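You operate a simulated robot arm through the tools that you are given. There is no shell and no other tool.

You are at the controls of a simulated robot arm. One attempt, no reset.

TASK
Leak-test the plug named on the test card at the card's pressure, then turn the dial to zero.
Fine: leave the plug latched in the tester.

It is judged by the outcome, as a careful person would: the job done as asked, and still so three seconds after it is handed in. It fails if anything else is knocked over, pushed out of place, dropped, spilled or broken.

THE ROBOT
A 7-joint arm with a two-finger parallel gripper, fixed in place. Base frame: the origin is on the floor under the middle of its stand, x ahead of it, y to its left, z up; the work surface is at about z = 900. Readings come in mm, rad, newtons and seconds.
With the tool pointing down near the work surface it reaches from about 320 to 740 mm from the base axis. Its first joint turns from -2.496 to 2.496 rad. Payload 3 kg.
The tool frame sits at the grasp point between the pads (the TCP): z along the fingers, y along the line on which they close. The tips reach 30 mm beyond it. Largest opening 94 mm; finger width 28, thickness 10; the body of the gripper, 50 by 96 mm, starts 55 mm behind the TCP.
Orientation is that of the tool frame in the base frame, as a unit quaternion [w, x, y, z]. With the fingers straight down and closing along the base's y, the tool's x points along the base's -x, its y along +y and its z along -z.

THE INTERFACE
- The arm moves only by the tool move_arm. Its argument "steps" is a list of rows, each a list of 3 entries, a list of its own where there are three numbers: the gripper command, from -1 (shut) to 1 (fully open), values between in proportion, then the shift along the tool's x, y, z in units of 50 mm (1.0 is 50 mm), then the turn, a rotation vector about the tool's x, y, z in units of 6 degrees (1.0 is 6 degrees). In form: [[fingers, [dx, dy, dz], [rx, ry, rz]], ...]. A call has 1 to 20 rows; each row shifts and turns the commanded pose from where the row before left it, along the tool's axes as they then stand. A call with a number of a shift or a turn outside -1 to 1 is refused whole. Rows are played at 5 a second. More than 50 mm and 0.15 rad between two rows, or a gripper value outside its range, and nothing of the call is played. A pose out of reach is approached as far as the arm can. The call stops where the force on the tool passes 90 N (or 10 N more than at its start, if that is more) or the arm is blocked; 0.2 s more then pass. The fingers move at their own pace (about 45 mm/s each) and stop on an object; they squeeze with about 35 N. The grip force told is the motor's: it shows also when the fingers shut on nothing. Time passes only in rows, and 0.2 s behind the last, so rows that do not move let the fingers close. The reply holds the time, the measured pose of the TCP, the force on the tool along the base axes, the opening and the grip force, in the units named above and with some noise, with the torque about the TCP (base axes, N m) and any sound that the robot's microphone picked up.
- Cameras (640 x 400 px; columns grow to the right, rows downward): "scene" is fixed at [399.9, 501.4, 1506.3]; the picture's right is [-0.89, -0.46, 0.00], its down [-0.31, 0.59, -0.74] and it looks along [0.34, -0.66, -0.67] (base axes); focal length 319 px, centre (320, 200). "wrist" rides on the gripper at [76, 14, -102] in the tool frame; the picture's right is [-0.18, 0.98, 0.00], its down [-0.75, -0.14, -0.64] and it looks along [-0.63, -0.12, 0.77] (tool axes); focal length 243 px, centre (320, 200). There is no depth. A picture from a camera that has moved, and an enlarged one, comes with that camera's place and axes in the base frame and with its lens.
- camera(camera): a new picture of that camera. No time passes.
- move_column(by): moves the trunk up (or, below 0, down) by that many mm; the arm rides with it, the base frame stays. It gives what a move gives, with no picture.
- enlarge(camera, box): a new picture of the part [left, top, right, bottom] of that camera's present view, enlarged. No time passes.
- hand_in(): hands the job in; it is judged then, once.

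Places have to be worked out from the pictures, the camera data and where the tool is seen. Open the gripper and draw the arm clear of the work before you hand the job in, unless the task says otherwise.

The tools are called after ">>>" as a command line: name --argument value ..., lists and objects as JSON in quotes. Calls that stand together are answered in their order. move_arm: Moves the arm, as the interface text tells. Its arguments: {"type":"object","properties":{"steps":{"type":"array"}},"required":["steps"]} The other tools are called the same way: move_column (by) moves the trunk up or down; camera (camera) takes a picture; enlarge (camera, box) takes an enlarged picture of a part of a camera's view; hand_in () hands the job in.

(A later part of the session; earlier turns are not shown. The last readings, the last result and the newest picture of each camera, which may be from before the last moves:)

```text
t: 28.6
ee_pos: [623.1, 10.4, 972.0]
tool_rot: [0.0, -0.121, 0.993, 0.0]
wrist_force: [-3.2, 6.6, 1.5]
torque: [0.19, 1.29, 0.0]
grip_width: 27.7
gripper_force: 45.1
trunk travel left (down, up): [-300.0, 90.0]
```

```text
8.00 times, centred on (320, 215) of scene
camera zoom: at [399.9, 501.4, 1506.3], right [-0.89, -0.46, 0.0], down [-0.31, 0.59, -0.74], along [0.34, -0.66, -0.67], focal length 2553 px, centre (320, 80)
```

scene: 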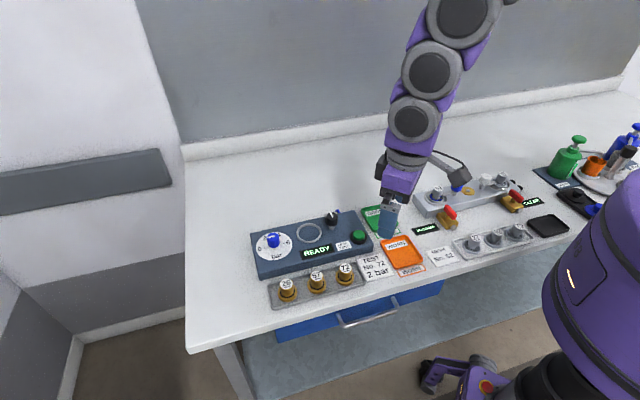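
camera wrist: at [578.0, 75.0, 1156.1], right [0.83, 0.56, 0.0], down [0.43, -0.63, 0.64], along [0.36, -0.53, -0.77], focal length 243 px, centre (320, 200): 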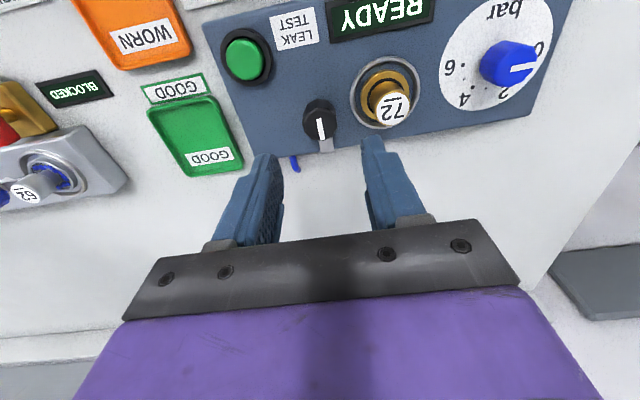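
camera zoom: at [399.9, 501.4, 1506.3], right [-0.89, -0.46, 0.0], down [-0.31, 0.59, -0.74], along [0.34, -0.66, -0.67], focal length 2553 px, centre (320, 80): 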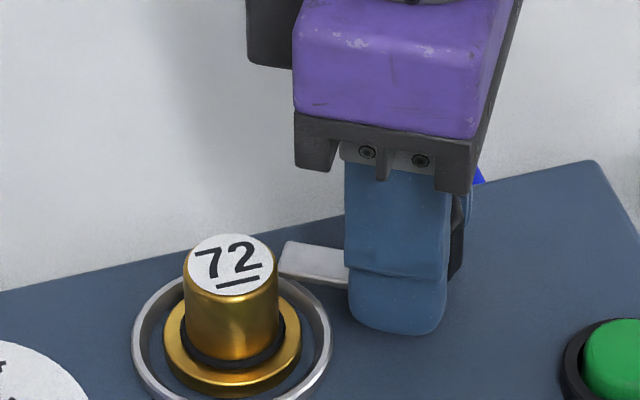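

The arm swings above flange height and is about 30° short of pointing at the plug. I continue in two smaller parts.

>>> move_arm --steps '[[-1, [0.005, 0.008, 0], [0, 0, 0]], [-1, [0, 0, 0], [0, 0, -0.7]], [-1, [0, 0, 0], [0, 0, -0.7]], [-1, [0, 0, 0], [0, 0, -0.7]], [-1, [0, 0, 0], [0, 0, -0.7]], [-1, [0, 0, 0], [0, 0, 0]]]'

>>> enlarge --camera "wrist" --box '[220, 80, 420, 220]'

>>> enlarge --camera "scene" --box '[285, 195, 355, 245]'

```text
t: 30.0
ee_pos: [621.8, 11.2, 971.3]
tool_rot: [0.001, -0.264, 0.964, -0.001]
wrist_force: [-0.2, 7.7, 5.6]
torque: [1.08, -0.8, -0.01]
grip_width: 27.6
gripper_force: 45.4
trunk travel left (down, up): [-300.0, 90.0]
```

```text
2.86 times, centred on (320, 150) of wrist
camera zoom: at [550.3, -15.2, 1074.3], right [-0.34, 0.94, 0.0], down [0.72, 0.26, 0.64], along [0.6, 0.22, -0.77], focal length 693 px, centre (320, 343)
```

zoom: 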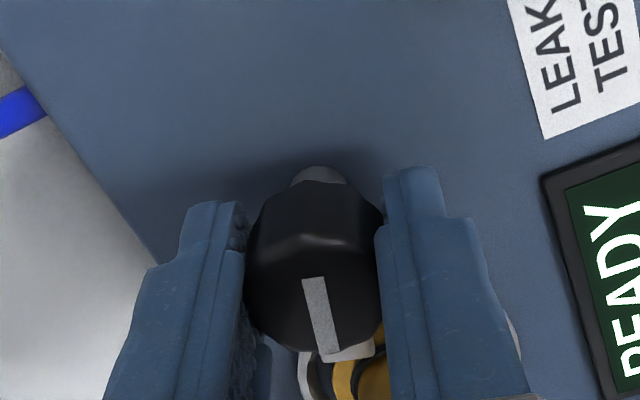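

```text
8.00 times, centred on (320, 220) of scene
camera zoom: at [399.9, 501.4, 1506.3], right [-0.89, -0.46, 0.0], down [-0.31, 0.59, -0.74], along [0.34, -0.66, -0.67], focal length 2553 px, centre (320, 40)
```

zoom: 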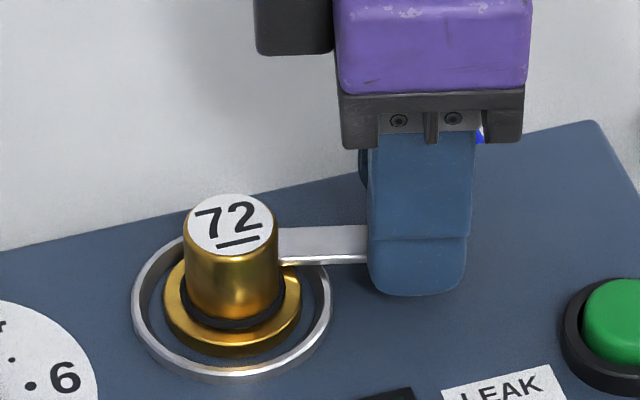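

About 14° remain until the arm points straight at the plug. I finish the turn in small rows.

>>> move_arm --steps '[[-1, [0.002, 0.01, 0], [0, 0, -0.4]], [-1, [0, 0, 0], [0, 0, -0.5]], [-1, [0, 0, 0], [0, 0, -0.5]], [-1, [0, 0, 0], [0, 0, -0.5]], [-1, [0, 0, 0], [0, 0, -0.5]], [-1, [0, 0, 0], [0, 0, 0]]]'

>>> enlarge --camera "wrist" --box '[220, 80, 420, 220]'

>>> enlarge --camera "scene" --box '[285, 195, 355, 245]'

```text
t: 31.4
ee_pos: [621.5, 11.4, 973.3]
tool_rot: [0.0, -0.384, 0.924, -0.001]
wrist_force: [2.5, 6.9, 11.2]
torque: [-0.05, 0.82, 0.01]
grip_width: 27.6
gripper_force: 44.9
trunk travel left (down, up): [-300.0, 90.0]
```

```text
2.86 times, centred on (320, 150) of wrist
camera zoom: at [559.0, -32.2, 1074.3], right [-0.57, 0.82, 0.0], down [0.63, 0.44, 0.64], along [0.53, 0.36, -0.77], focal length 693 px, centre (320, 343)
```

zoom: 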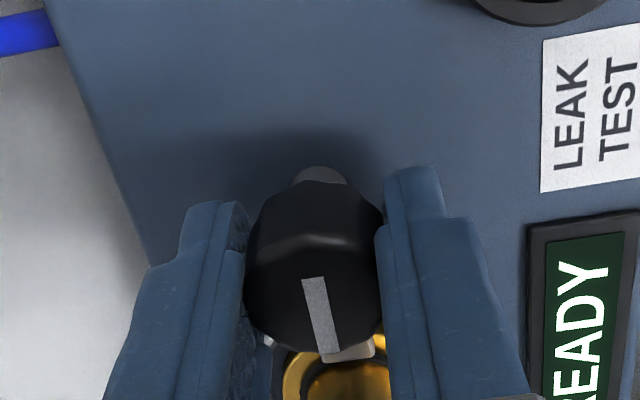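

```text
8.00 times, centred on (320, 220) of scene
camera zoom: at [399.9, 501.4, 1506.3], right [-0.89, -0.46, 0.0], down [-0.31, 0.59, -0.74], along [0.34, -0.66, -0.67], focal length 2553 px, centre (320, 40)
```

zoom: 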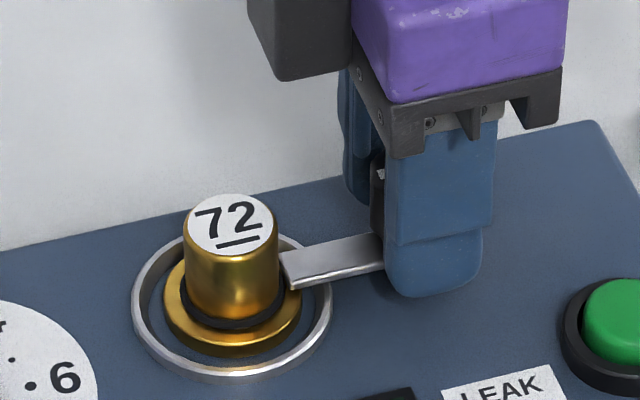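

The arm now lies over the plug's flange, pointing straight at it. I open and rise straight up, then inspect.

>>> move_arm --steps '[[-0.25, [0, 0, 0], [0, 0, 0]], [-0.106, [0, 0, 0], [0, 0, 0]], [-0.106, [0, 0, 0], [0, 0, 0]], [-0.106, [0, 0, -0.3], [0, 0, 0]], [-0.106, [0, 0, -0.4], [0, 0, 0]], [-0.106, [0, 0, -0.5], [0, 0, 0]], [-0.106, [0, 0, -0.5], [0, 0, 0]], [-0.106, [0, 0, 0], [0, 0, 0]]]'

>>> camera --camera "wrist"

>>> enlarge --camera "wrist" --box '[200, 40, 440, 190]'

>>> enlarge --camera "scene" --box '[285, 195, 355, 245]'

```text
t: 33.2
ee_pos: [622.0, 12.0, 1055.3]
tool_rot: [0.0, -0.382, 0.924, 0.0]
wrist_force: [0.6, -0.7, -0.7]
torque: [-0.03, 0.01, 0.03]
grip_width: 41.9
gripper_force: 0.1
trunk travel left (down, up): [-300.0, 90.0]
```

```text
taken
camera wrist: at [558.7, -32.0, 1157.9], right [-0.57, 0.82, 0.0], down [0.63, 0.43, 0.64], along [0.53, 0.36, -0.77], focal length 243 px, centre (320, 200)
```

wrist: 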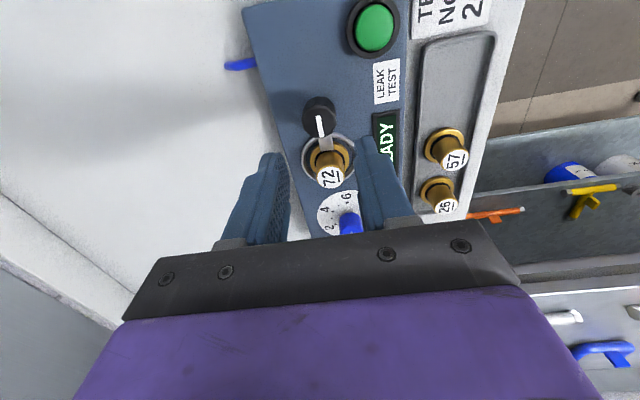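

```text
2.67 times, centred on (320, 115) of wrist
camera zoom: at [558.7, -32.0, 1157.9], right [-0.57, 0.82, 0.0], down [0.63, 0.43, 0.64], along [0.53, 0.36, -0.77], focal length 647 px, centre (320, 427)
```

zoom: 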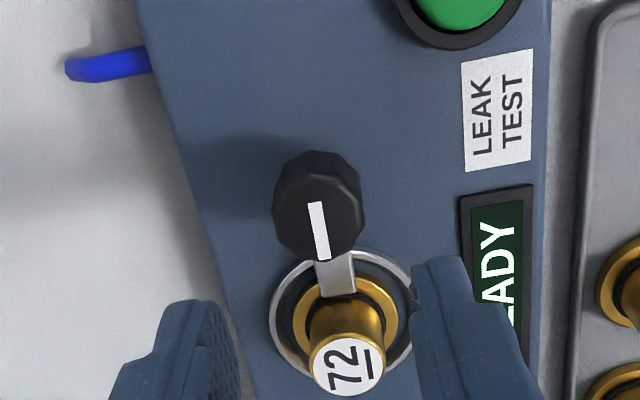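

```text
8.00 times, centred on (320, 220) of scene
camera zoom: at [399.9, 501.4, 1506.3], right [-0.89, -0.46, 0.0], down [-0.31, 0.59, -0.74], along [0.34, -0.66, -0.67], focal length 2553 px, centre (320, 40)
```

zoom: 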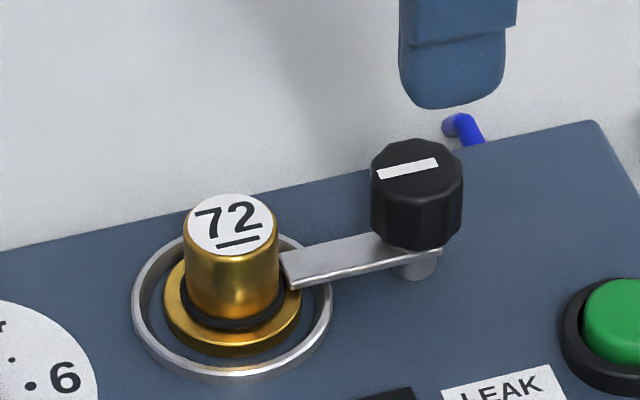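

The plug is latched. Next I go above the dial, centre near (714, 122.5), with the closing axis square to the pointer.

>>> move_arm --steps '[[-0.106, [-0.4, 0.04, 0], [0, 0, 0]], [-0.106, [-0.4, 0.04, 0], [0, 0, 0]], [-0.106, [-0.4, 0.04, 0], [0, 0, 0]], [-0.106, [-0.4, 0.04, 0], [0, 0, 0]], [-0.106, [-0.4, 0.04, 0], [0, 0, 0]], [-0.106, [-0.4, 0.04, 0], [0, 0, 0]], [-0.106, [-0.4, 0.03, 0], [0, 0, 0]], [-0.106, [0, 0, 0], [0, 0, 0]]]'

>>> camera --camera "wrist"

>>> enlarge --camera "wrist" --box '[220, 60, 420, 200]'

>>> enlarge --camera "scene" --box '[240, 215, 310, 265]'

```text
t: 35.0
ee_pos: [710.5, 122.6, 1056.3]
tool_rot: [0.001, -0.384, 0.923, -0.002]
wrist_force: [-1.0, 0.3, 0.3]
torque: [0.01, -0.01, -0.01]
grip_width: 42.1
gripper_force: 0.1
trunk travel left (down, up): [-300.0, 90.0]
```

```text
taken
camera wrist: at [647.9, 77.9, 1158.5], right [-0.57, 0.82, 0.0], down [0.63, 0.43, 0.64], along [0.53, 0.36, -0.77], focal length 243 px, centre (320, 200)
```

wrist: 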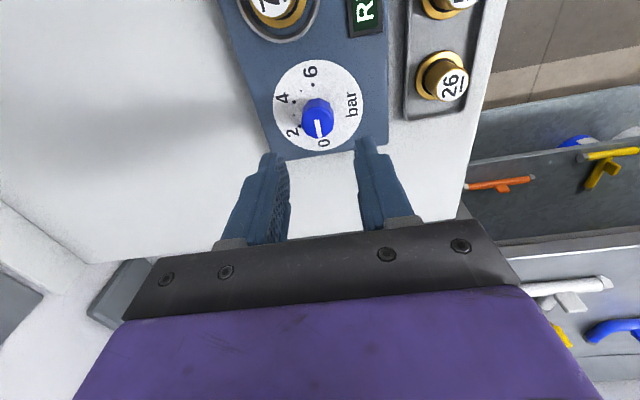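

```text
2.86 times, centred on (320, 130) of wrist
camera zoom: at [647.9, 77.9, 1158.5], right [-0.57, 0.82, 0.0], down [0.63, 0.43, 0.64], along [0.53, 0.36, -0.77], focal length 693 px, centre (320, 400)
```

zoom: 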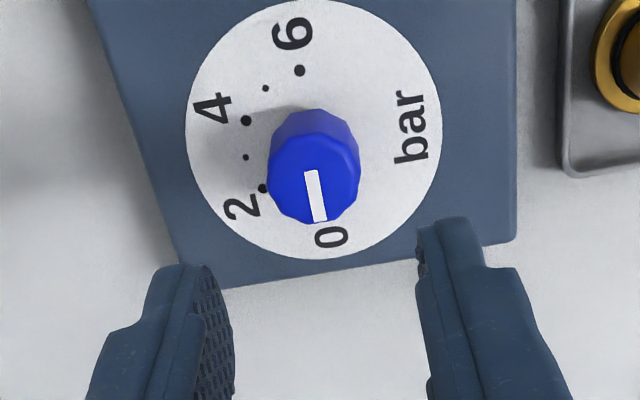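

```text
8.00 times, centred on (275, 240) of scene
camera zoom: at [399.9, 501.4, 1506.3], right [-0.89, -0.46, 0.0], down [-0.31, 0.59, -0.74], along [0.34, -0.66, -0.67], focal length 2553 px, centre (680, -120)
```

zoom: 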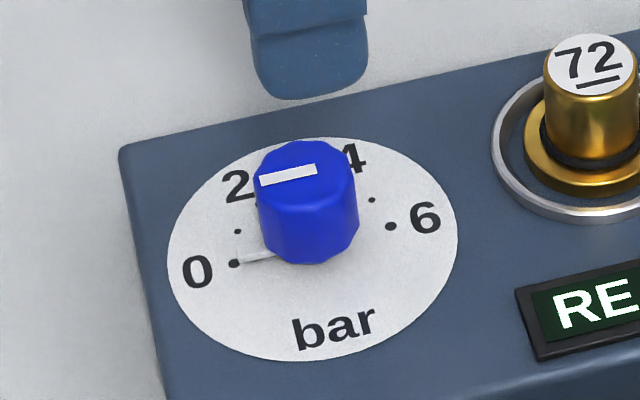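

The disc and knob centre come out near (716.6, 122). I correct about 4 mm, lower to just above the knob, and check.

>>> move_arm --steps '[[-0.106, [-0.076, -0.052, 0.2], [0, 0, 0]], [-0.106, [0, 0, 0.4], [0, 0, 0]], [-0.106, [0, 0, 0.4], [0, 0, 0]], [-0.106, [0, 0, 0.2], [0, 0, 0]], [-0.106, [0, 0, 0], [0, 0, 0]]]'

>>> enlarge --camera "wrist" --box '[220, 80, 420, 220]'

>>> enlarge --camera "scene" --box '[240, 215, 310, 265]'

```text
t: 36.2
ee_pos: [715.8, 121.3, 996.5]
tool_rot: [0.0, -0.383, 0.924, -0.001]
wrist_force: [0.1, 0.2, -1.2]
torque: [-0.05, -0.02, 0.01]
grip_width: 41.9
gripper_force: 0.2
trunk travel left (down, up): [-300.0, 90.0]
```

```text
2.86 times, centred on (320, 150) of wrist
camera zoom: at [652.5, 77.1, 1098.4], right [-0.57, 0.82, 0.0], down [0.63, 0.43, 0.64], along [0.53, 0.36, -0.77], focal length 693 px, centre (320, 343)
```

zoom: 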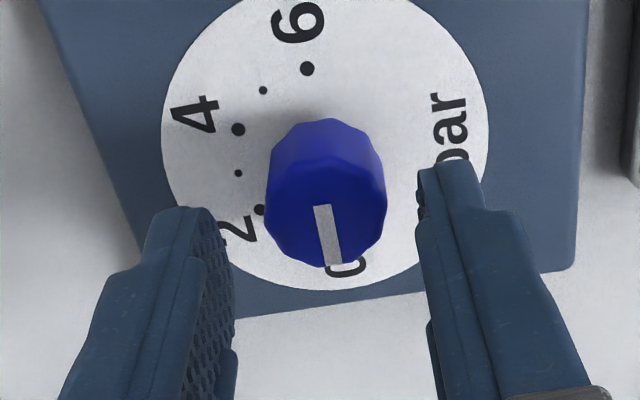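

```text
8.00 times, centred on (275, 240) of scene
camera zoom: at [399.9, 501.4, 1506.3], right [-0.89, -0.46, 0.0], down [-0.31, 0.59, -0.74], along [0.34, -0.66, -0.67], focal length 2553 px, centre (680, -120)
```

zoom: 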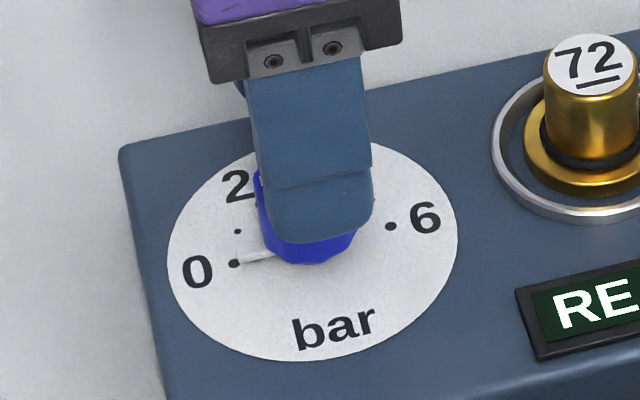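

Knob centred within ~1.3 mm; I correct and lower so the tips end about 5 mm above the panel, then close on the dial knob.

>>> move_arm --steps '[[-0.106, [-0.012, 0.024, 0.1], [0, 0, 0]], [-0.106, [0, 0, 0.2], [0, 0, 0]], [-0.106, [0, 0, 0.2], [0, 0, 0]], [-0.106, [0, 0, 0.1], [0, 0, 0]], [-0.106, [0, 0, 0], [0, 0, 0]], [-0.25, [0, 0, 0], [0, 0, 0]], [-1, [0, 0, 0], [0, 0, 0]], [-1, [0, 0, 0], [0, 0, 0]], [-1, [0, 0, 0], [0, 0, 0]]]'

>>> enlarge --camera "wrist" --box '[220, 80, 420, 220]'

>>> enlarge --camera "scene" --box '[240, 215, 310, 265]'

```text
t: 38.2
ee_pos: [716.4, 121.8, 966.7]
tool_rot: [0.001, -0.384, 0.923, 0.0]
wrist_force: [0.3, 0.1, 1.1]
torque: [0.37, 0.54, -0.05]
grip_width: 27.7
gripper_force: 44.7
trunk travel left (down, up): [-300.0, 90.0]
```

```text
2.86 times, centred on (320, 150) of wrist
camera zoom: at [652.4, 78.2, 1068.9], right [-0.57, 0.82, 0.0], down [0.63, 0.43, 0.64], along [0.53, 0.36, -0.77], focal length 693 px, centre (320, 343)
```

zoom: 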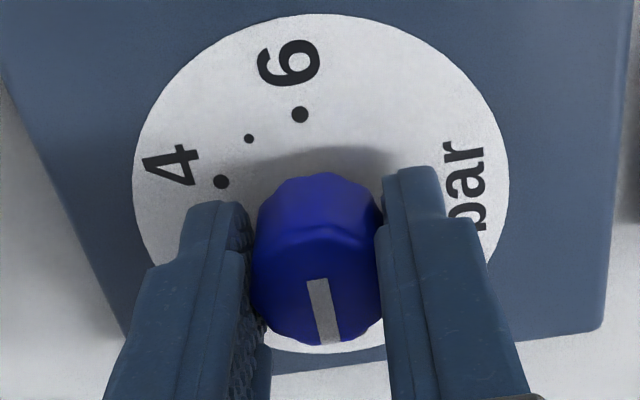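

```text
8.00 times, centred on (275, 240) of scene
camera zoom: at [399.9, 501.4, 1506.3], right [-0.89, -0.46, 0.0], down [-0.31, 0.59, -0.74], along [0.34, -0.66, -0.67], focal length 2553 px, centre (680, -120)
```

zoom: 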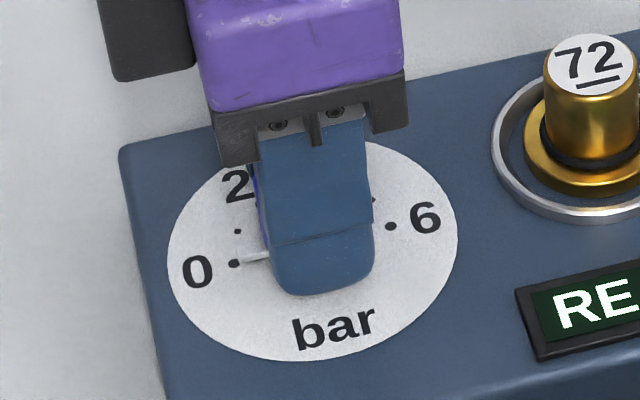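

The dial knob is gripped. From the dots, 2 bar lies 60° clockwise of zero, so I turn 30° first and check.

>>> enlarge --camera "wrist" --box '[290, 130, 360, 190]'

>>> move_arm --steps '[[-1, [0, 0, 0], [0, 0, 0.5]], [-1, [0, 0, 0], [0, 0, 0.9]], [-1, [0, 0, 0], [0, 0, 0.9]], [-1, [0, 0, 0], [0, 0, 0.9]], [-1, [0, 0, 0], [0, 0, 0.9]], [-1, [0, 0, 0], [0, 0, 0.9]], [-1, [0, 0, 0], [0, 0, 0]]]'

>>> enlarge --camera "wrist" --box '[220, 80, 420, 220]'

>>> enlarge --camera "scene" --box '[240, 215, 310, 265]'

```text
6.67 times, centred on (325, 160) of wrist
camera zoom: at [652.4, 78.2, 1068.9], right [-0.57, 0.82, 0.0], down [0.63, 0.43, 0.64], along [0.53, 0.36, -0.77], focal length 1618 px, centre (287, 467)
```

zoom: 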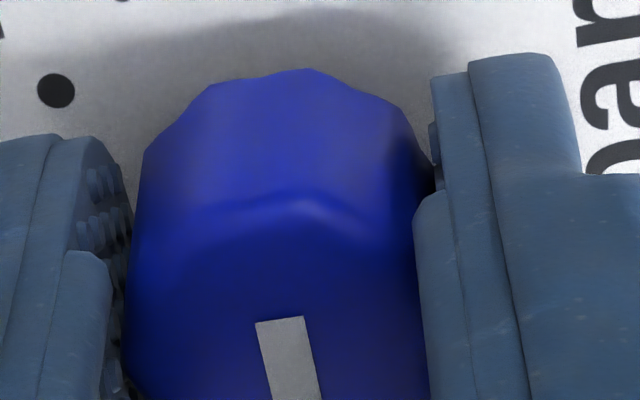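

```text
t: 39.8
ee_pos: [715.2, 122.1, 966.7]
tool_rot: [0.0, -0.131, 0.991, 0.0]
wrist_force: [-0.1, 1.6, -0.6]
torque: [0.61, -0.25, 0.0]
grip_width: 27.5
gripper_force: 44.9
trunk travel left (down, up): [-300.0, 90.0]
```

```text
2.86 times, centred on (320, 150) of wrist
camera zoom: at [639.0, 116.4, 1068.9], right [-0.08, 1.0, 0.0], down [0.76, 0.06, 0.64], along [0.64, 0.05, -0.77], focal length 693 px, centre (320, 343)
```

zoom: 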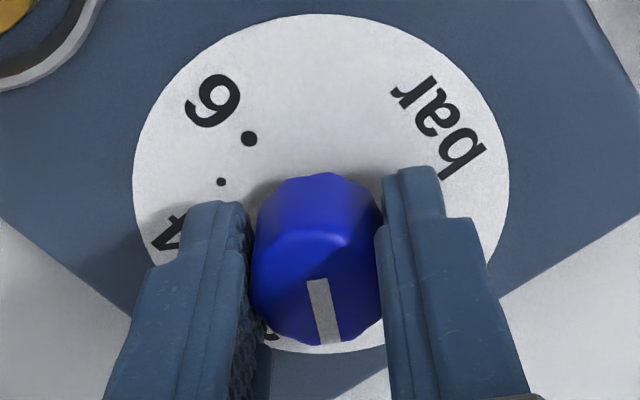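

```text
8.00 times, centred on (275, 240) of scene
camera zoom: at [399.9, 501.4, 1506.3], right [-0.89, -0.46, 0.0], down [-0.31, 0.59, -0.74], along [0.34, -0.66, -0.67], focal length 2553 px, centre (680, -120)
```

zoom: 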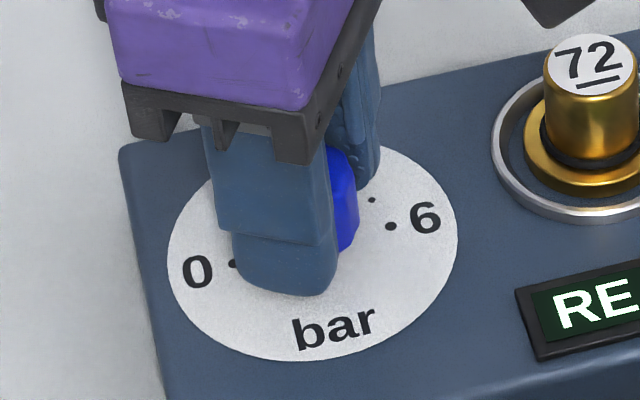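

The dial turns cleanly with the gripper. Another 30° brings it to 2 bar.

>>> move_arm --steps '[[-1, [0, 0, 0], [0, 0, 0.9]], [-1, [0, 0, 0], [0, 0, 0.9]], [-1, [0, 0, 0], [0, 0, 0.9]], [-1, [0, 0, 0], [0, 0, 0.9]], [-1, [0, 0, 0], [0, 0, 0.9]], [-1, [0, 0, 0], [0, 0, 0.5]], [-1, [0, 0, 0], [0, 0, 0]], [-1, [0, 0, 0], [0, 0, 0]]]'

>>> enlarge --camera "wrist" --box '[220, 80, 420, 220]'

>>> enlarge --camera "scene" --box '[240, 215, 310, 265]'

```text
t: 41.6
ee_pos: [715.9, 122.6, 966.4]
tool_rot: [0.001, 0.13, 0.991, 0.0]
wrist_force: [2.7, 4.8, 4.3]
torque: [0.9, 0.87, -0.04]
grip_width: 27.5
gripper_force: 45.0
trunk travel left (down, up): [-300.0, 90.0]
```

```text
2.86 times, centred on (320, 150) of wrist
camera zoom: at [646.2, 156.0, 1068.8], right [0.43, 0.9, 0.0], down [0.69, -0.33, 0.64], along [0.58, -0.28, -0.77], focal length 693 px, centre (320, 343)
```

zoom: 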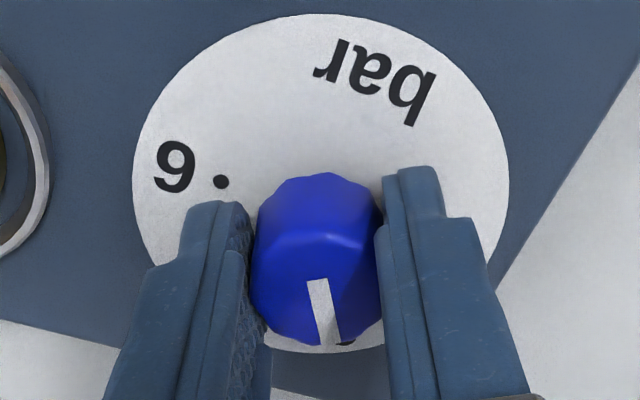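

```text
8.00 times, centred on (275, 240) of scene
camera zoom: at [399.9, 501.4, 1506.3], right [-0.89, -0.46, 0.0], down [-0.31, 0.59, -0.74], along [0.34, -0.66, -0.67], focal length 2553 px, centre (680, -120)
```

zoom: 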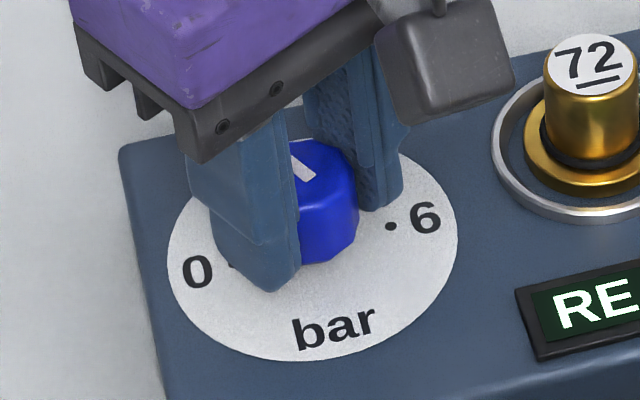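

The "6" dot now sits exactly where the "4" dot was before the turn, so the dial moved by exactly 2 bar. I release, rise and check the pointer against the 2 mark.

>>> move_arm --steps '[[-0.25, [0, 0, 0], [0, 0, 0]], [-0.106, [0, 0, 0], [0, 0, 0]], [-0.106, [0, 0, 0], [0, 0, 0]], [-0.106, [0, 0, -0.3], [0, 0, 0]], [-0.106, [0, 0, -0.5], [0, 0, 0]], [-0.106, [0, 0, -0.5], [0, 0, 0]], [-0.106, [0, 0, -0.5], [0, 0, 0]], [-0.106, [0, 0, 0], [0, 0, 0]]]'

>>> enlarge --camera "wrist" --box '[220, 40, 420, 180]'

>>> enlarge --camera "scene" --box '[247, 220, 303, 260]'

```text
t: 43.4
ee_pos: [715.9, 123.2, 1055.3]
tool_rot: [0.0, 0.13, 0.992, -0.001]
wrist_force: [0.7, 0.0, -0.5]
torque: [0.02, -0.01, -0.01]
grip_width: 42.0
gripper_force: 0.0
trunk travel left (down, up): [-300.0, 90.0]
```

```text
2.86 times, centred on (320, 110) of wrist
camera zoom: at [646.4, 156.1, 1157.4], right [0.43, 0.9, 0.0], down [0.69, -0.33, 0.64], along [0.58, -0.28, -0.77], focal length 693 px, centre (320, 457)
```

zoom: 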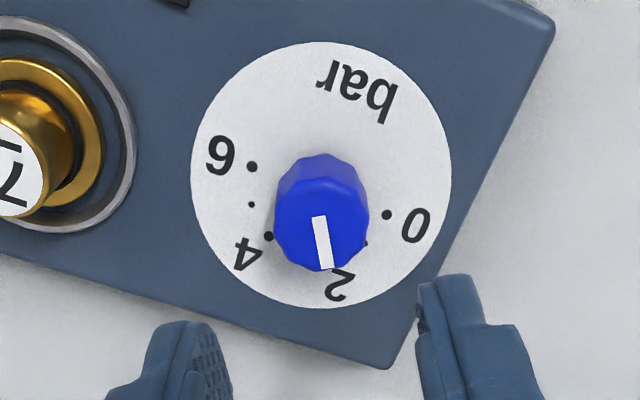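

```text
10.00 times, centred on (275, 240) of scene
camera zoom: at [399.9, 501.4, 1506.3], right [-0.89, -0.46, 0.0], down [-0.31, 0.59, -0.74], along [0.34, -0.66, -0.67], focal length 3192 px, centre (770, -200)
```

zoom: 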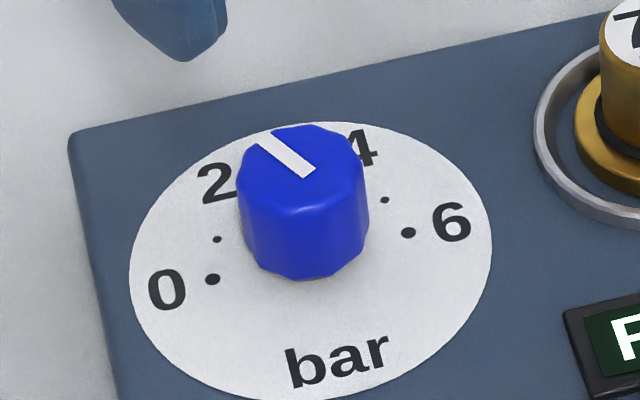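

The pointer is on 2. Now I close the fingers and move above the green LEAK TEST button near (550, 10.5).

>>> move_arm --steps '[[-1, [0.33, -0.38, 0], [0, 0, 0]], [-1, [0.33, -0.38, 0], [0, 0, 0]], [-1, [0.33, -0.38, 0], [0, 0, 0]], [-1, [0.33, -0.38, 0], [0, 0, 0]], [-1, [0.33, -0.38, 0], [0, 0, 0]], [-1, [0.33, -0.38, 0], [0, 0, 0]], [-1, [0.32, -0.38, 0], [0, 0, 0]], [-1, [0.32, -0.37, 0], [0, 0, 0]], [-1, [0, 0, 0], [0, 0, 0]]]'

>>> camera --camera "wrist"

>>> enlarge --camera "wrist" --box '[220, 40, 420, 180]'

>>> enlarge --camera "scene" --box '[240, 190, 400, 290]'

```text
t: 45.4
ee_pos: [549.7, 9.4, 1058.1]
tool_rot: [0.0, 0.131, 0.991, 0.0]
wrist_force: [0.1, 0.6, -0.5]
torque: [0.0, 0.01, 0.04]
grip_width: 0.1
gripper_force: 33.2
trunk travel left (down, up): [-300.0, 90.0]
```

```text
taken
camera wrist: at [480.4, 42.0, 1158.9], right [0.43, 0.9, 0.0], down [0.69, -0.33, 0.64], along [0.58, -0.28, -0.77], focal length 243 px, centre (320, 200)
```

wrist: 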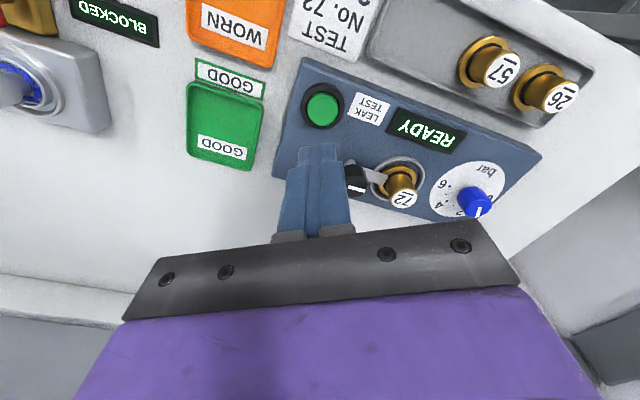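

```text
2.86 times, centred on (320, 110) of wrist
camera zoom: at [480.4, 42.0, 1158.9], right [0.43, 0.9, 0.0], down [0.69, -0.33, 0.64], along [0.58, -0.28, -0.77], focal length 693 px, centre (320, 457)
```

zoom: 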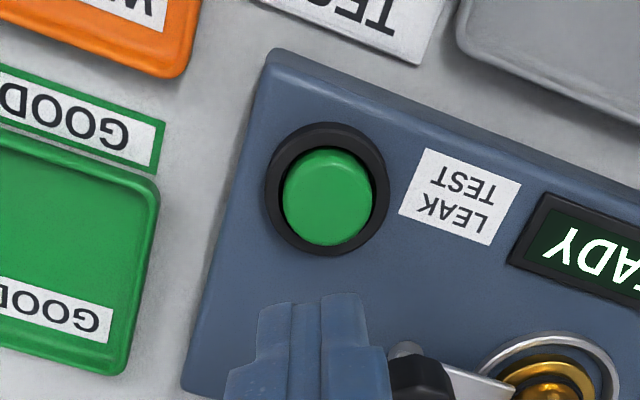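

```text
4.00 times, centred on (320, 240) of scene
camera zoom: at [399.9, 501.4, 1506.3], right [-0.89, -0.46, 0.0], down [-0.31, 0.59, -0.74], along [0.34, -0.66, -0.67], focal length 1277 px, centre (320, 40)
```

zoom: 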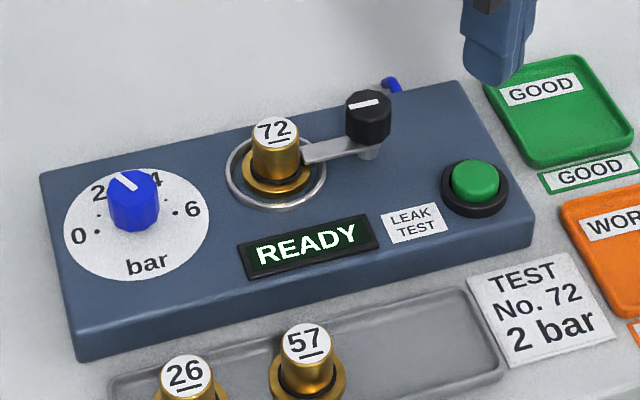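

The button's green cap (31 mm) is about 2.5 mm off along the closing axis; I correct and lower to just above it.

>>> move_arm --steps '[[-1, [-0.01, 0.055, 0.2], [0, 0, 0]], [-1, [0, 0, 0.4], [0, 0, 0]], [-1, [0, 0, 0.4], [0, 0, 0]], [-1, [0, 0, 0.4], [0, 0, 0]], [-1, [0, 0, 0], [0, 0, 0]]]'

>>> enlarge --camera "wrist" --box '[220, 80, 420, 220]'

>>> enlarge --camera "scene" --box '[310, 200, 394, 260]'

```text
t: 46.6
ee_pos: [551.0, 12.3, 987.3]
tool_rot: [0.0, 0.131, 0.991, 0.001]
wrist_force: [-0.5, 0.6, -0.4]
torque: [0.04, -0.02, -0.02]
grip_width: 0.1
gripper_force: 32.6
trunk travel left (down, up): [-300.0, 90.0]
```

```text
2.86 times, centred on (320, 150) of wrist
camera zoom: at [482.4, 45.4, 1089.0], right [0.43, 0.9, 0.0], down [0.69, -0.33, 0.64], along [0.58, -0.28, -0.77], focal length 693 px, centre (320, 343)
```

zoom: 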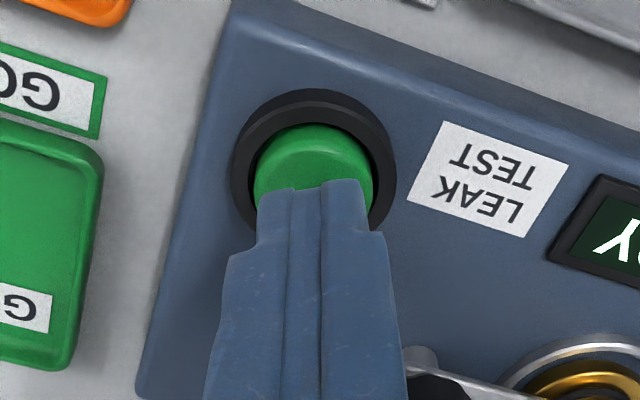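

```text
6.67 times, centred on (352, 230) of scene
camera zoom: at [399.9, 501.4, 1506.3], right [-0.89, -0.46, 0.0], down [-0.31, 0.59, -0.74], along [0.34, -0.66, -0.67], focal length 2128 px, centre (107, 0)
```

zoom: 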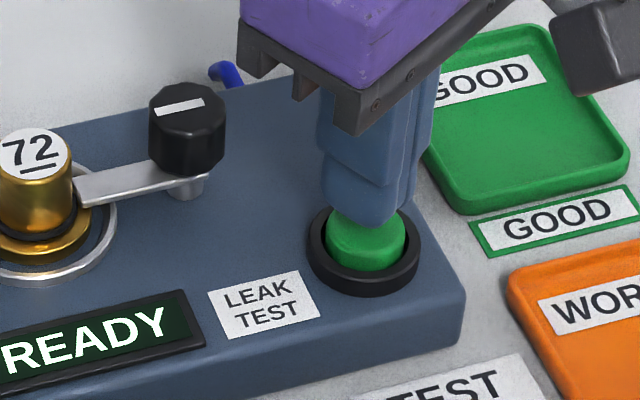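

Tips are over the cap. I press down in small steps, watching the force and the display.

>>> move_arm --steps '[[-1, [0.01, -0.02, 0], [0, 0, 0]], [-1, [0, 0, 0.06], [0, 0, 0]], [-1, [0, 0, 0.06], [0, 0, 0]], [-1, [0, 0, 0], [0, 0, 0]]]'

>>> enlarge --camera "scene" --box '[290, 200, 374, 260]'

```text
t: 47.6
ee_pos: [550.3, 11.8, 981.1]
tool_rot: [0.001, 0.131, 0.991, 0.0]
wrist_force: [-0.1, 0.2, -0.3]
torque: [0.0, 0.01, 0.03]
grip_width: 0.0
gripper_force: 32.9
trunk travel left (down, up): [-300.0, 90.0]
```

```text
6.67 times, centred on (332, 230) of scene
camera zoom: at [399.9, 501.4, 1506.3], right [-0.89, -0.46, 0.0], down [-0.31, 0.59, -0.74], along [0.34, -0.66, -0.67], focal length 2128 px, centre (240, 0)
```

zoom: 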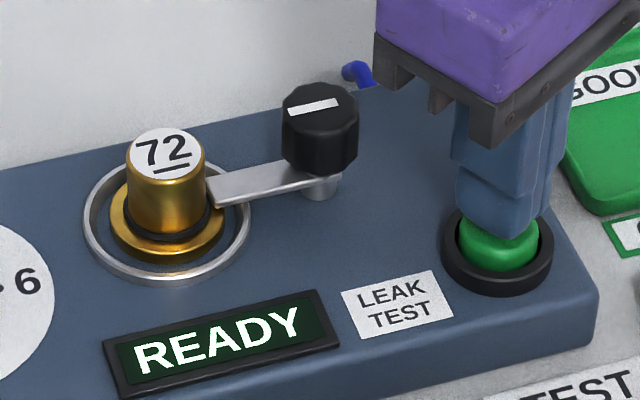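

No contact yet at tip z≈951. I keep pressing down in 1.5–2 mm steps.

>>> move_arm --steps '[[-1, [0, 0, 0.04], [0, 0, 0]], [-1, [0, 0, 0.04], [0, 0, 0]], [-1, [0, 0, 0], [0, 0, 0]]]'

>>> enlarge --camera "scene" --box '[290, 200, 374, 260]'

```text
t: 48.4
ee_pos: [550.9, 11.5, 976.1]
tool_rot: [0.001, 0.13, 0.991, 0.0]
wrist_force: [-0.8, 0.1, 0.4]
torque: [0.0, -0.01, -0.01]
grip_width: 0.1
gripper_force: 32.8
trunk travel left (down, up): [-300.0, 90.0]
```

```text
6.67 times, centred on (332, 230) of scene
camera zoom: at [399.9, 501.4, 1506.3], right [-0.89, -0.46, 0.0], down [-0.31, 0.59, -0.74], along [0.34, -0.66, -0.67], focal length 2128 px, centre (240, 0)
```

zoom: 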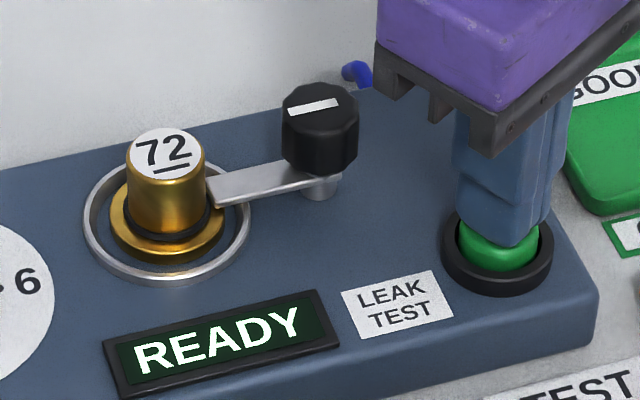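

Still free at tip z≈946. I go on in 1.5 mm steps.

>>> move_arm --steps '[[-1, [0, 0, 0.03], [0, 0, 0]], [-1, [0, 0, 0.03], [0, 0, 0]], [-1, [0, 0, 0], [0, 0, 0]]]'

>>> enlarge --camera "scene" --box '[290, 200, 374, 260]'

```text
t: 49.2
ee_pos: [549.6, 11.5, 973.8]
tool_rot: [0.0, 0.131, 0.991, 0.0]
wrist_force: [0.5, 0.0, 1.0]
torque: [0.0, 0.01, 0.01]
grip_width: 0.0
gripper_force: 33.5
trunk travel left (down, up): [-300.0, 90.0]
```

```text
6.67 times, centred on (332, 230) of scene
camera zoom: at [399.9, 501.4, 1506.3], right [-0.89, -0.46, 0.0], down [-0.31, 0.59, -0.74], along [0.34, -0.66, -0.67], focal length 2128 px, centre (240, 0)
```

zoom: 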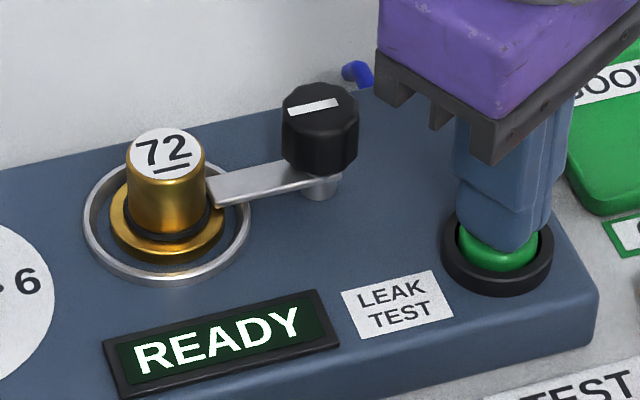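

Still no contact force; I continue downward slowly.

>>> move_arm --steps '[[-1, [0, 0, 0.03], [0, 0, 0]], [-1, [0, 0, 0.03], [0, 0, 0]], [-1, [0, 0, 0], [0, 0, 0]]]'

>>> enlarge --camera "scene" --box '[290, 200, 374, 260]'

>>> enlarge --camera "wrist" --box '[220, 80, 420, 220]'

```text
t: 50.0
ee_pos: [551.1, 10.4, 971.4]
tool_rot: [0.0, 0.129, 0.992, 0.001]
wrist_force: [0.3, 0.0, 2.1]
torque: [0.05, 0.0, 0.02]
grip_width: 0.0
gripper_force: 33.3
trunk travel left (down, up): [-300.0, 90.0]
heard: click
```

```text
6.67 times, centred on (332, 230) of scene
camera zoom: at [399.9, 501.4, 1506.3], right [-0.89, -0.46, 0.0], down [-0.31, 0.59, -0.74], along [0.34, -0.66, -0.67], focal length 2128 px, centre (240, 0)
```

zoom: 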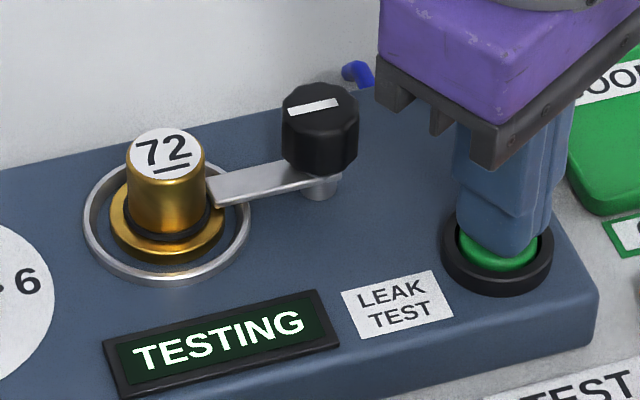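

```text
2.86 times, centred on (320, 150) of wrist
camera zoom: at [480.6, 44.1, 1073.3], right [0.43, 0.9, 0.0], down [0.69, -0.33, 0.64], along [0.58, -0.28, -0.77], focal length 693 px, centre (320, 343)
```

zoom: 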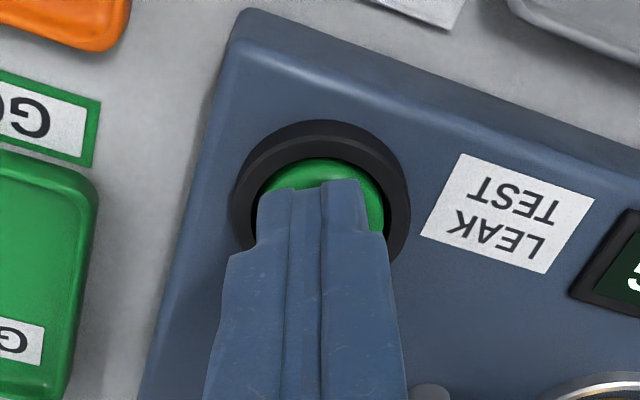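

The button clicked and the display reads TESTING. I hold still and let the test run.

>>> move_arm --steps '[[-1, [0, 0, 0], [0, 0, 0]], [-1, [0, 0, 0], [0, 0, 0]], [-1, [0, 0, 0], [0, 0, 0]], [-1, [0, 0, 0], [0, 0, 0]], [-1, [0, 0, 0], [0, 0, 0]], [-1, [0, 0, 0], [0, 0, 0]], [-1, [0, 0, 0], [0, 0, 0]], [-1, [0, 0, 0], [0, 0, 0]], [-1, [0, 0, 0], [0, 0, 0]], [-1, [0, 0, 0], [0, 0, 0]]]'

>>> enlarge --camera "scene" --box '[240, 190, 400, 290]'

```text
t: 52.2
ee_pos: [549.5, 11.1, 972.3]
tool_rot: [-0.001, 0.131, 0.991, -0.001]
wrist_force: [0.4, 0.2, 2.9]
torque: [-0.01, 0.0, -0.04]
grip_width: 0.1
gripper_force: 32.5
trunk travel left (down, up): [-300.0, 90.0]
```

```text
4.00 times, centred on (320, 240) of scene
camera zoom: at [399.9, 501.4, 1506.3], right [-0.89, -0.46, 0.0], down [-0.31, 0.59, -0.74], along [0.34, -0.66, -0.67], focal length 1277 px, centre (320, 40)
```

zoom: 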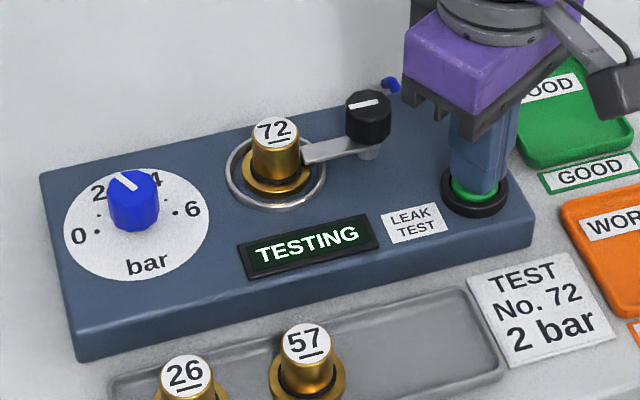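

Still TESTING. I keep waiting.

>>> move_arm --steps '[[-1, [0, 0, 0], [0, 0, 0]], [-1, [0, 0, 0], [0, 0, 0]], [-1, [0, 0, 0], [0, 0, 0]], [-1, [0, 0, 0], [0, 0, 0]], [-1, [0, 0, 0], [0, 0, 0]], [-1, [0, 0, 0], [0, 0, 0]], [-1, [0, 0, 0], [0, 0, 0]], [-1, [0, 0, 0], [0, 0, 0]], [-1, [0, 0, 0], [0, 0, 0]], [-1, [0, 0, 0], [0, 0, 0]], [-1, [0, 0, 0], [0, 0, 0]], [-1, [0, 0, 0], [0, 0, 0]], [-1, [0, 0, 0], [0, 0, 0]], [-1, [0, 0, 0], [0, 0, 0]], [-1, [0, 0, 0], [0, 0, 0]]]'

>>> enlarge --camera "scene" --box '[240, 190, 400, 290]'

```text
t: 55.4
ee_pos: [549.5, 11.1, 971.7]
tool_rot: [0.0, 0.131, 0.991, 0.001]
wrist_force: [-0.9, -0.7, 3.0]
torque: [-0.01, 0.01, 0.02]
grip_width: 0.0
gripper_force: 33.4
trunk travel left (down, up): [-300.0, 90.0]
```

```text
4.00 times, centred on (320, 240) of scene
camera zoom: at [399.9, 501.4, 1506.3], right [-0.89, -0.46, 0.0], down [-0.31, 0.59, -0.74], along [0.34, -0.66, -0.67], focal length 1277 px, centre (320, 40)
```

zoom: 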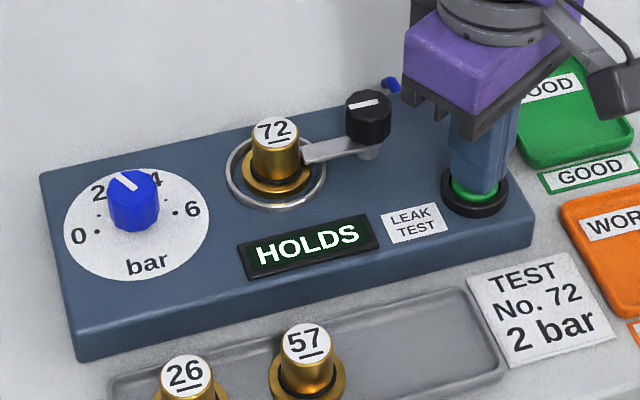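

The test result reads HOLDS. I rise off the button and go back above the dial with the fingers reopened to 42 mm.

>>> move_arm --steps '[[-1, [0, 0, -0.2], [0, 0, 0]], [-1, [0, 0, -0.46], [0, 0, 0]], [-1, [0, 0, -0.5], [0, 0, 0]], [-0.106, [0, 0, -0.5], [0, 0, 0]], [-0.106, [-0.33, 0.38, 0], [0, 0, 0]], [-0.106, [-0.33, 0.38, 0], [0, 0, 0]], [-0.106, [-0.33, 0.38, 0], [0, 0, 0]], [-0.106, [-0.33, 0.38, 0], [0, 0, 0]], [-0.106, [-0.33, 0.38, 0], [0, 0, 0]], [-0.106, [-0.33, 0.38, 0], [0, 0, 0]], [-0.106, [-0.32, 0.37, 0], [0, 0, 0]], [-0.106, [-0.32, 0.37, 0], [0, 0, 0]], [-0.106, [0, 0, 0], [0, 0, 0]]]'

>>> enlarge --camera "wrist" --box '[220, 60, 420, 200]'

>>> enlarge --camera "scene" --box '[240, 190, 400, 290]'

```text
t: 58.2
ee_pos: [714.8, 125.6, 1055.4]
tool_rot: [0.0, 0.13, 0.991, -0.002]
wrist_force: [-0.8, -1.1, 0.9]
torque: [-0.01, 0.03, -0.05]
grip_width: 42.0
gripper_force: 0.0
trunk travel left (down, up): [-300.0, 90.0]
```

```text
2.86 times, centred on (320, 130) of wrist
camera zoom: at [645.2, 157.9, 1157.7], right [0.43, 0.9, 0.0], down [0.69, -0.33, 0.64], along [0.58, -0.28, -0.77], focal length 693 px, centre (320, 400)
```

zoom: 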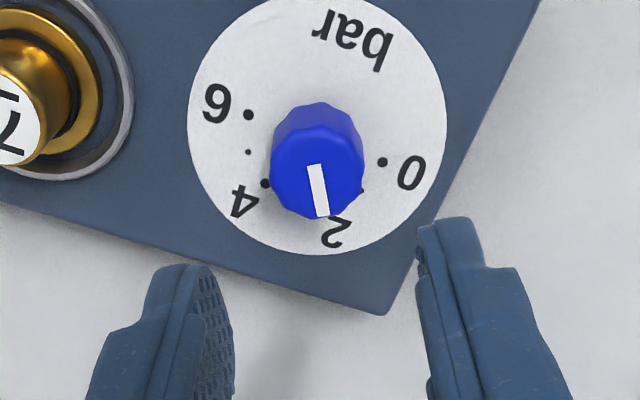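

```text
4.00 times, centred on (320, 240) of scene
camera zoom: at [399.9, 501.4, 1506.3], right [-0.89, -0.46, 0.0], down [-0.31, 0.59, -0.74], along [0.34, -0.66, -0.67], focal length 1277 px, centre (320, 40)
```

zoom: 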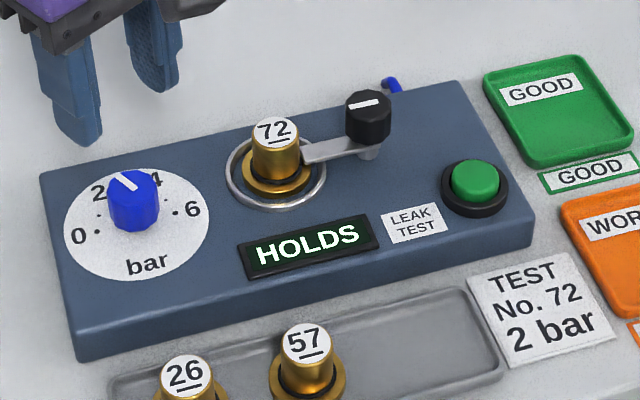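

Knob nearly centred; I apply the small correction to return to the previous grip pose, lower and close.

>>> move_arm --steps '[[-0.106, [-0.03, -0.022, 0.1], [0, 0, 0]], [-0.106, [0, 0, 0.4], [0, 0, 0]], [-0.106, [0, 0, 0.4], [0, 0, 0]], [-0.106, [0, 0, 0.3], [0, 0, 0]], [-0.106, [0, 0, 0.3], [0, 0, 0]], [-0.106, [0, 0, 0.27], [0, 0, 0]], [-0.106, [0, 0, 0], [0, 0, 0]], [-0.25, [0, 0, 0], [0, 0, 0]], [-1, [0, 0, 0], [0, 0, 0]], [-1, [0, 0, 0], [0, 0, 0]], [-1, [0, 0, 0], [0, 0, 0]]]'

>>> enlarge --camera "wrist" --box '[220, 80, 420, 220]'

>>> enlarge --camera "scene" --box '[240, 215, 310, 265]'

```text
t: 60.6
ee_pos: [715.8, 122.3, 964.2]
tool_rot: [0.0, 0.131, 0.991, 0.0]
wrist_force: [-1.6, -3.5, -0.8]
torque: [0.14, -0.21, 0.0]
grip_width: 28.0
gripper_force: 44.2
trunk travel left (down, up): [-300.0, 90.0]
```

```text
2.86 times, centred on (320, 150) of wrist
camera zoom: at [647.1, 155.8, 1066.4], right [0.43, 0.9, 0.0], down [0.69, -0.33, 0.64], along [0.58, -0.28, -0.77], focal length 693 px, centre (320, 343)
```

zoom: 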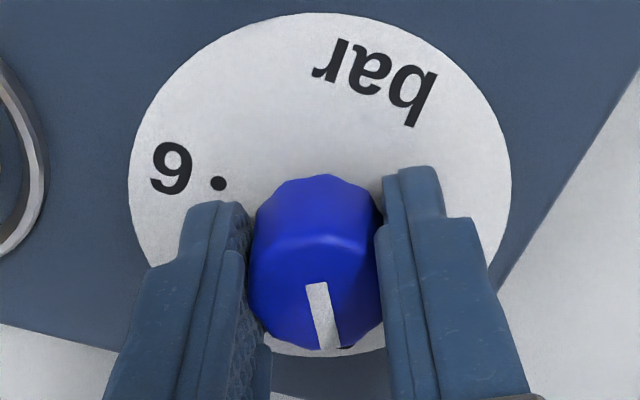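

```text
8.00 times, centred on (275, 240) of scene
camera zoom: at [399.9, 501.4, 1506.3], right [-0.89, -0.46, 0.0], down [-0.31, 0.59, -0.74], along [0.34, -0.66, -0.67], focal length 2553 px, centre (680, -120)
```

zoom: 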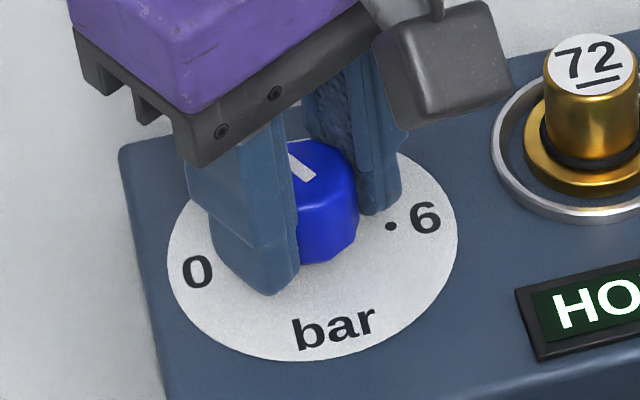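

Gripped again. I turn back counter-clockwise, 30° first.

>>> move_arm --steps '[[-1, [0, 0, 0], [0, 0, -0.5]], [-1, [0, 0, 0], [0, 0, -0.9]], [-1, [0, 0, 0], [0, 0, -0.9]], [-1, [0, 0, 0], [0, 0, -0.9]], [-1, [0, 0, 0], [0, 0, -0.9]], [-1, [0, 0, 0], [0, 0, -0.9]], [-1, [0, 0, 0], [0, 0, 0]]]'

>>> enlarge --camera "wrist" --box '[220, 80, 420, 220]'

```text
t: 62.2
ee_pos: [715.8, 122.4, 964.4]
tool_rot: [-0.001, -0.131, 0.991, 0.0]
wrist_force: [-16.2, -0.9, -10.9]
torque: [0.76, -0.02, 0.02]
grip_width: 27.7
gripper_force: 44.7
trunk travel left (down, up): [-300.0, 90.0]
```

```text
2.86 times, centred on (320, 150) of wrist
camera zoom: at [640.0, 116.5, 1066.6], right [-0.08, 1.0, 0.0], down [0.77, 0.06, 0.64], along [0.64, 0.05, -0.77], focal length 693 px, centre (320, 343)
```

zoom: 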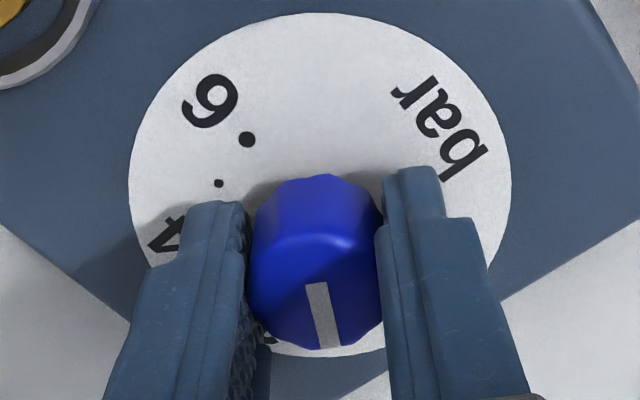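

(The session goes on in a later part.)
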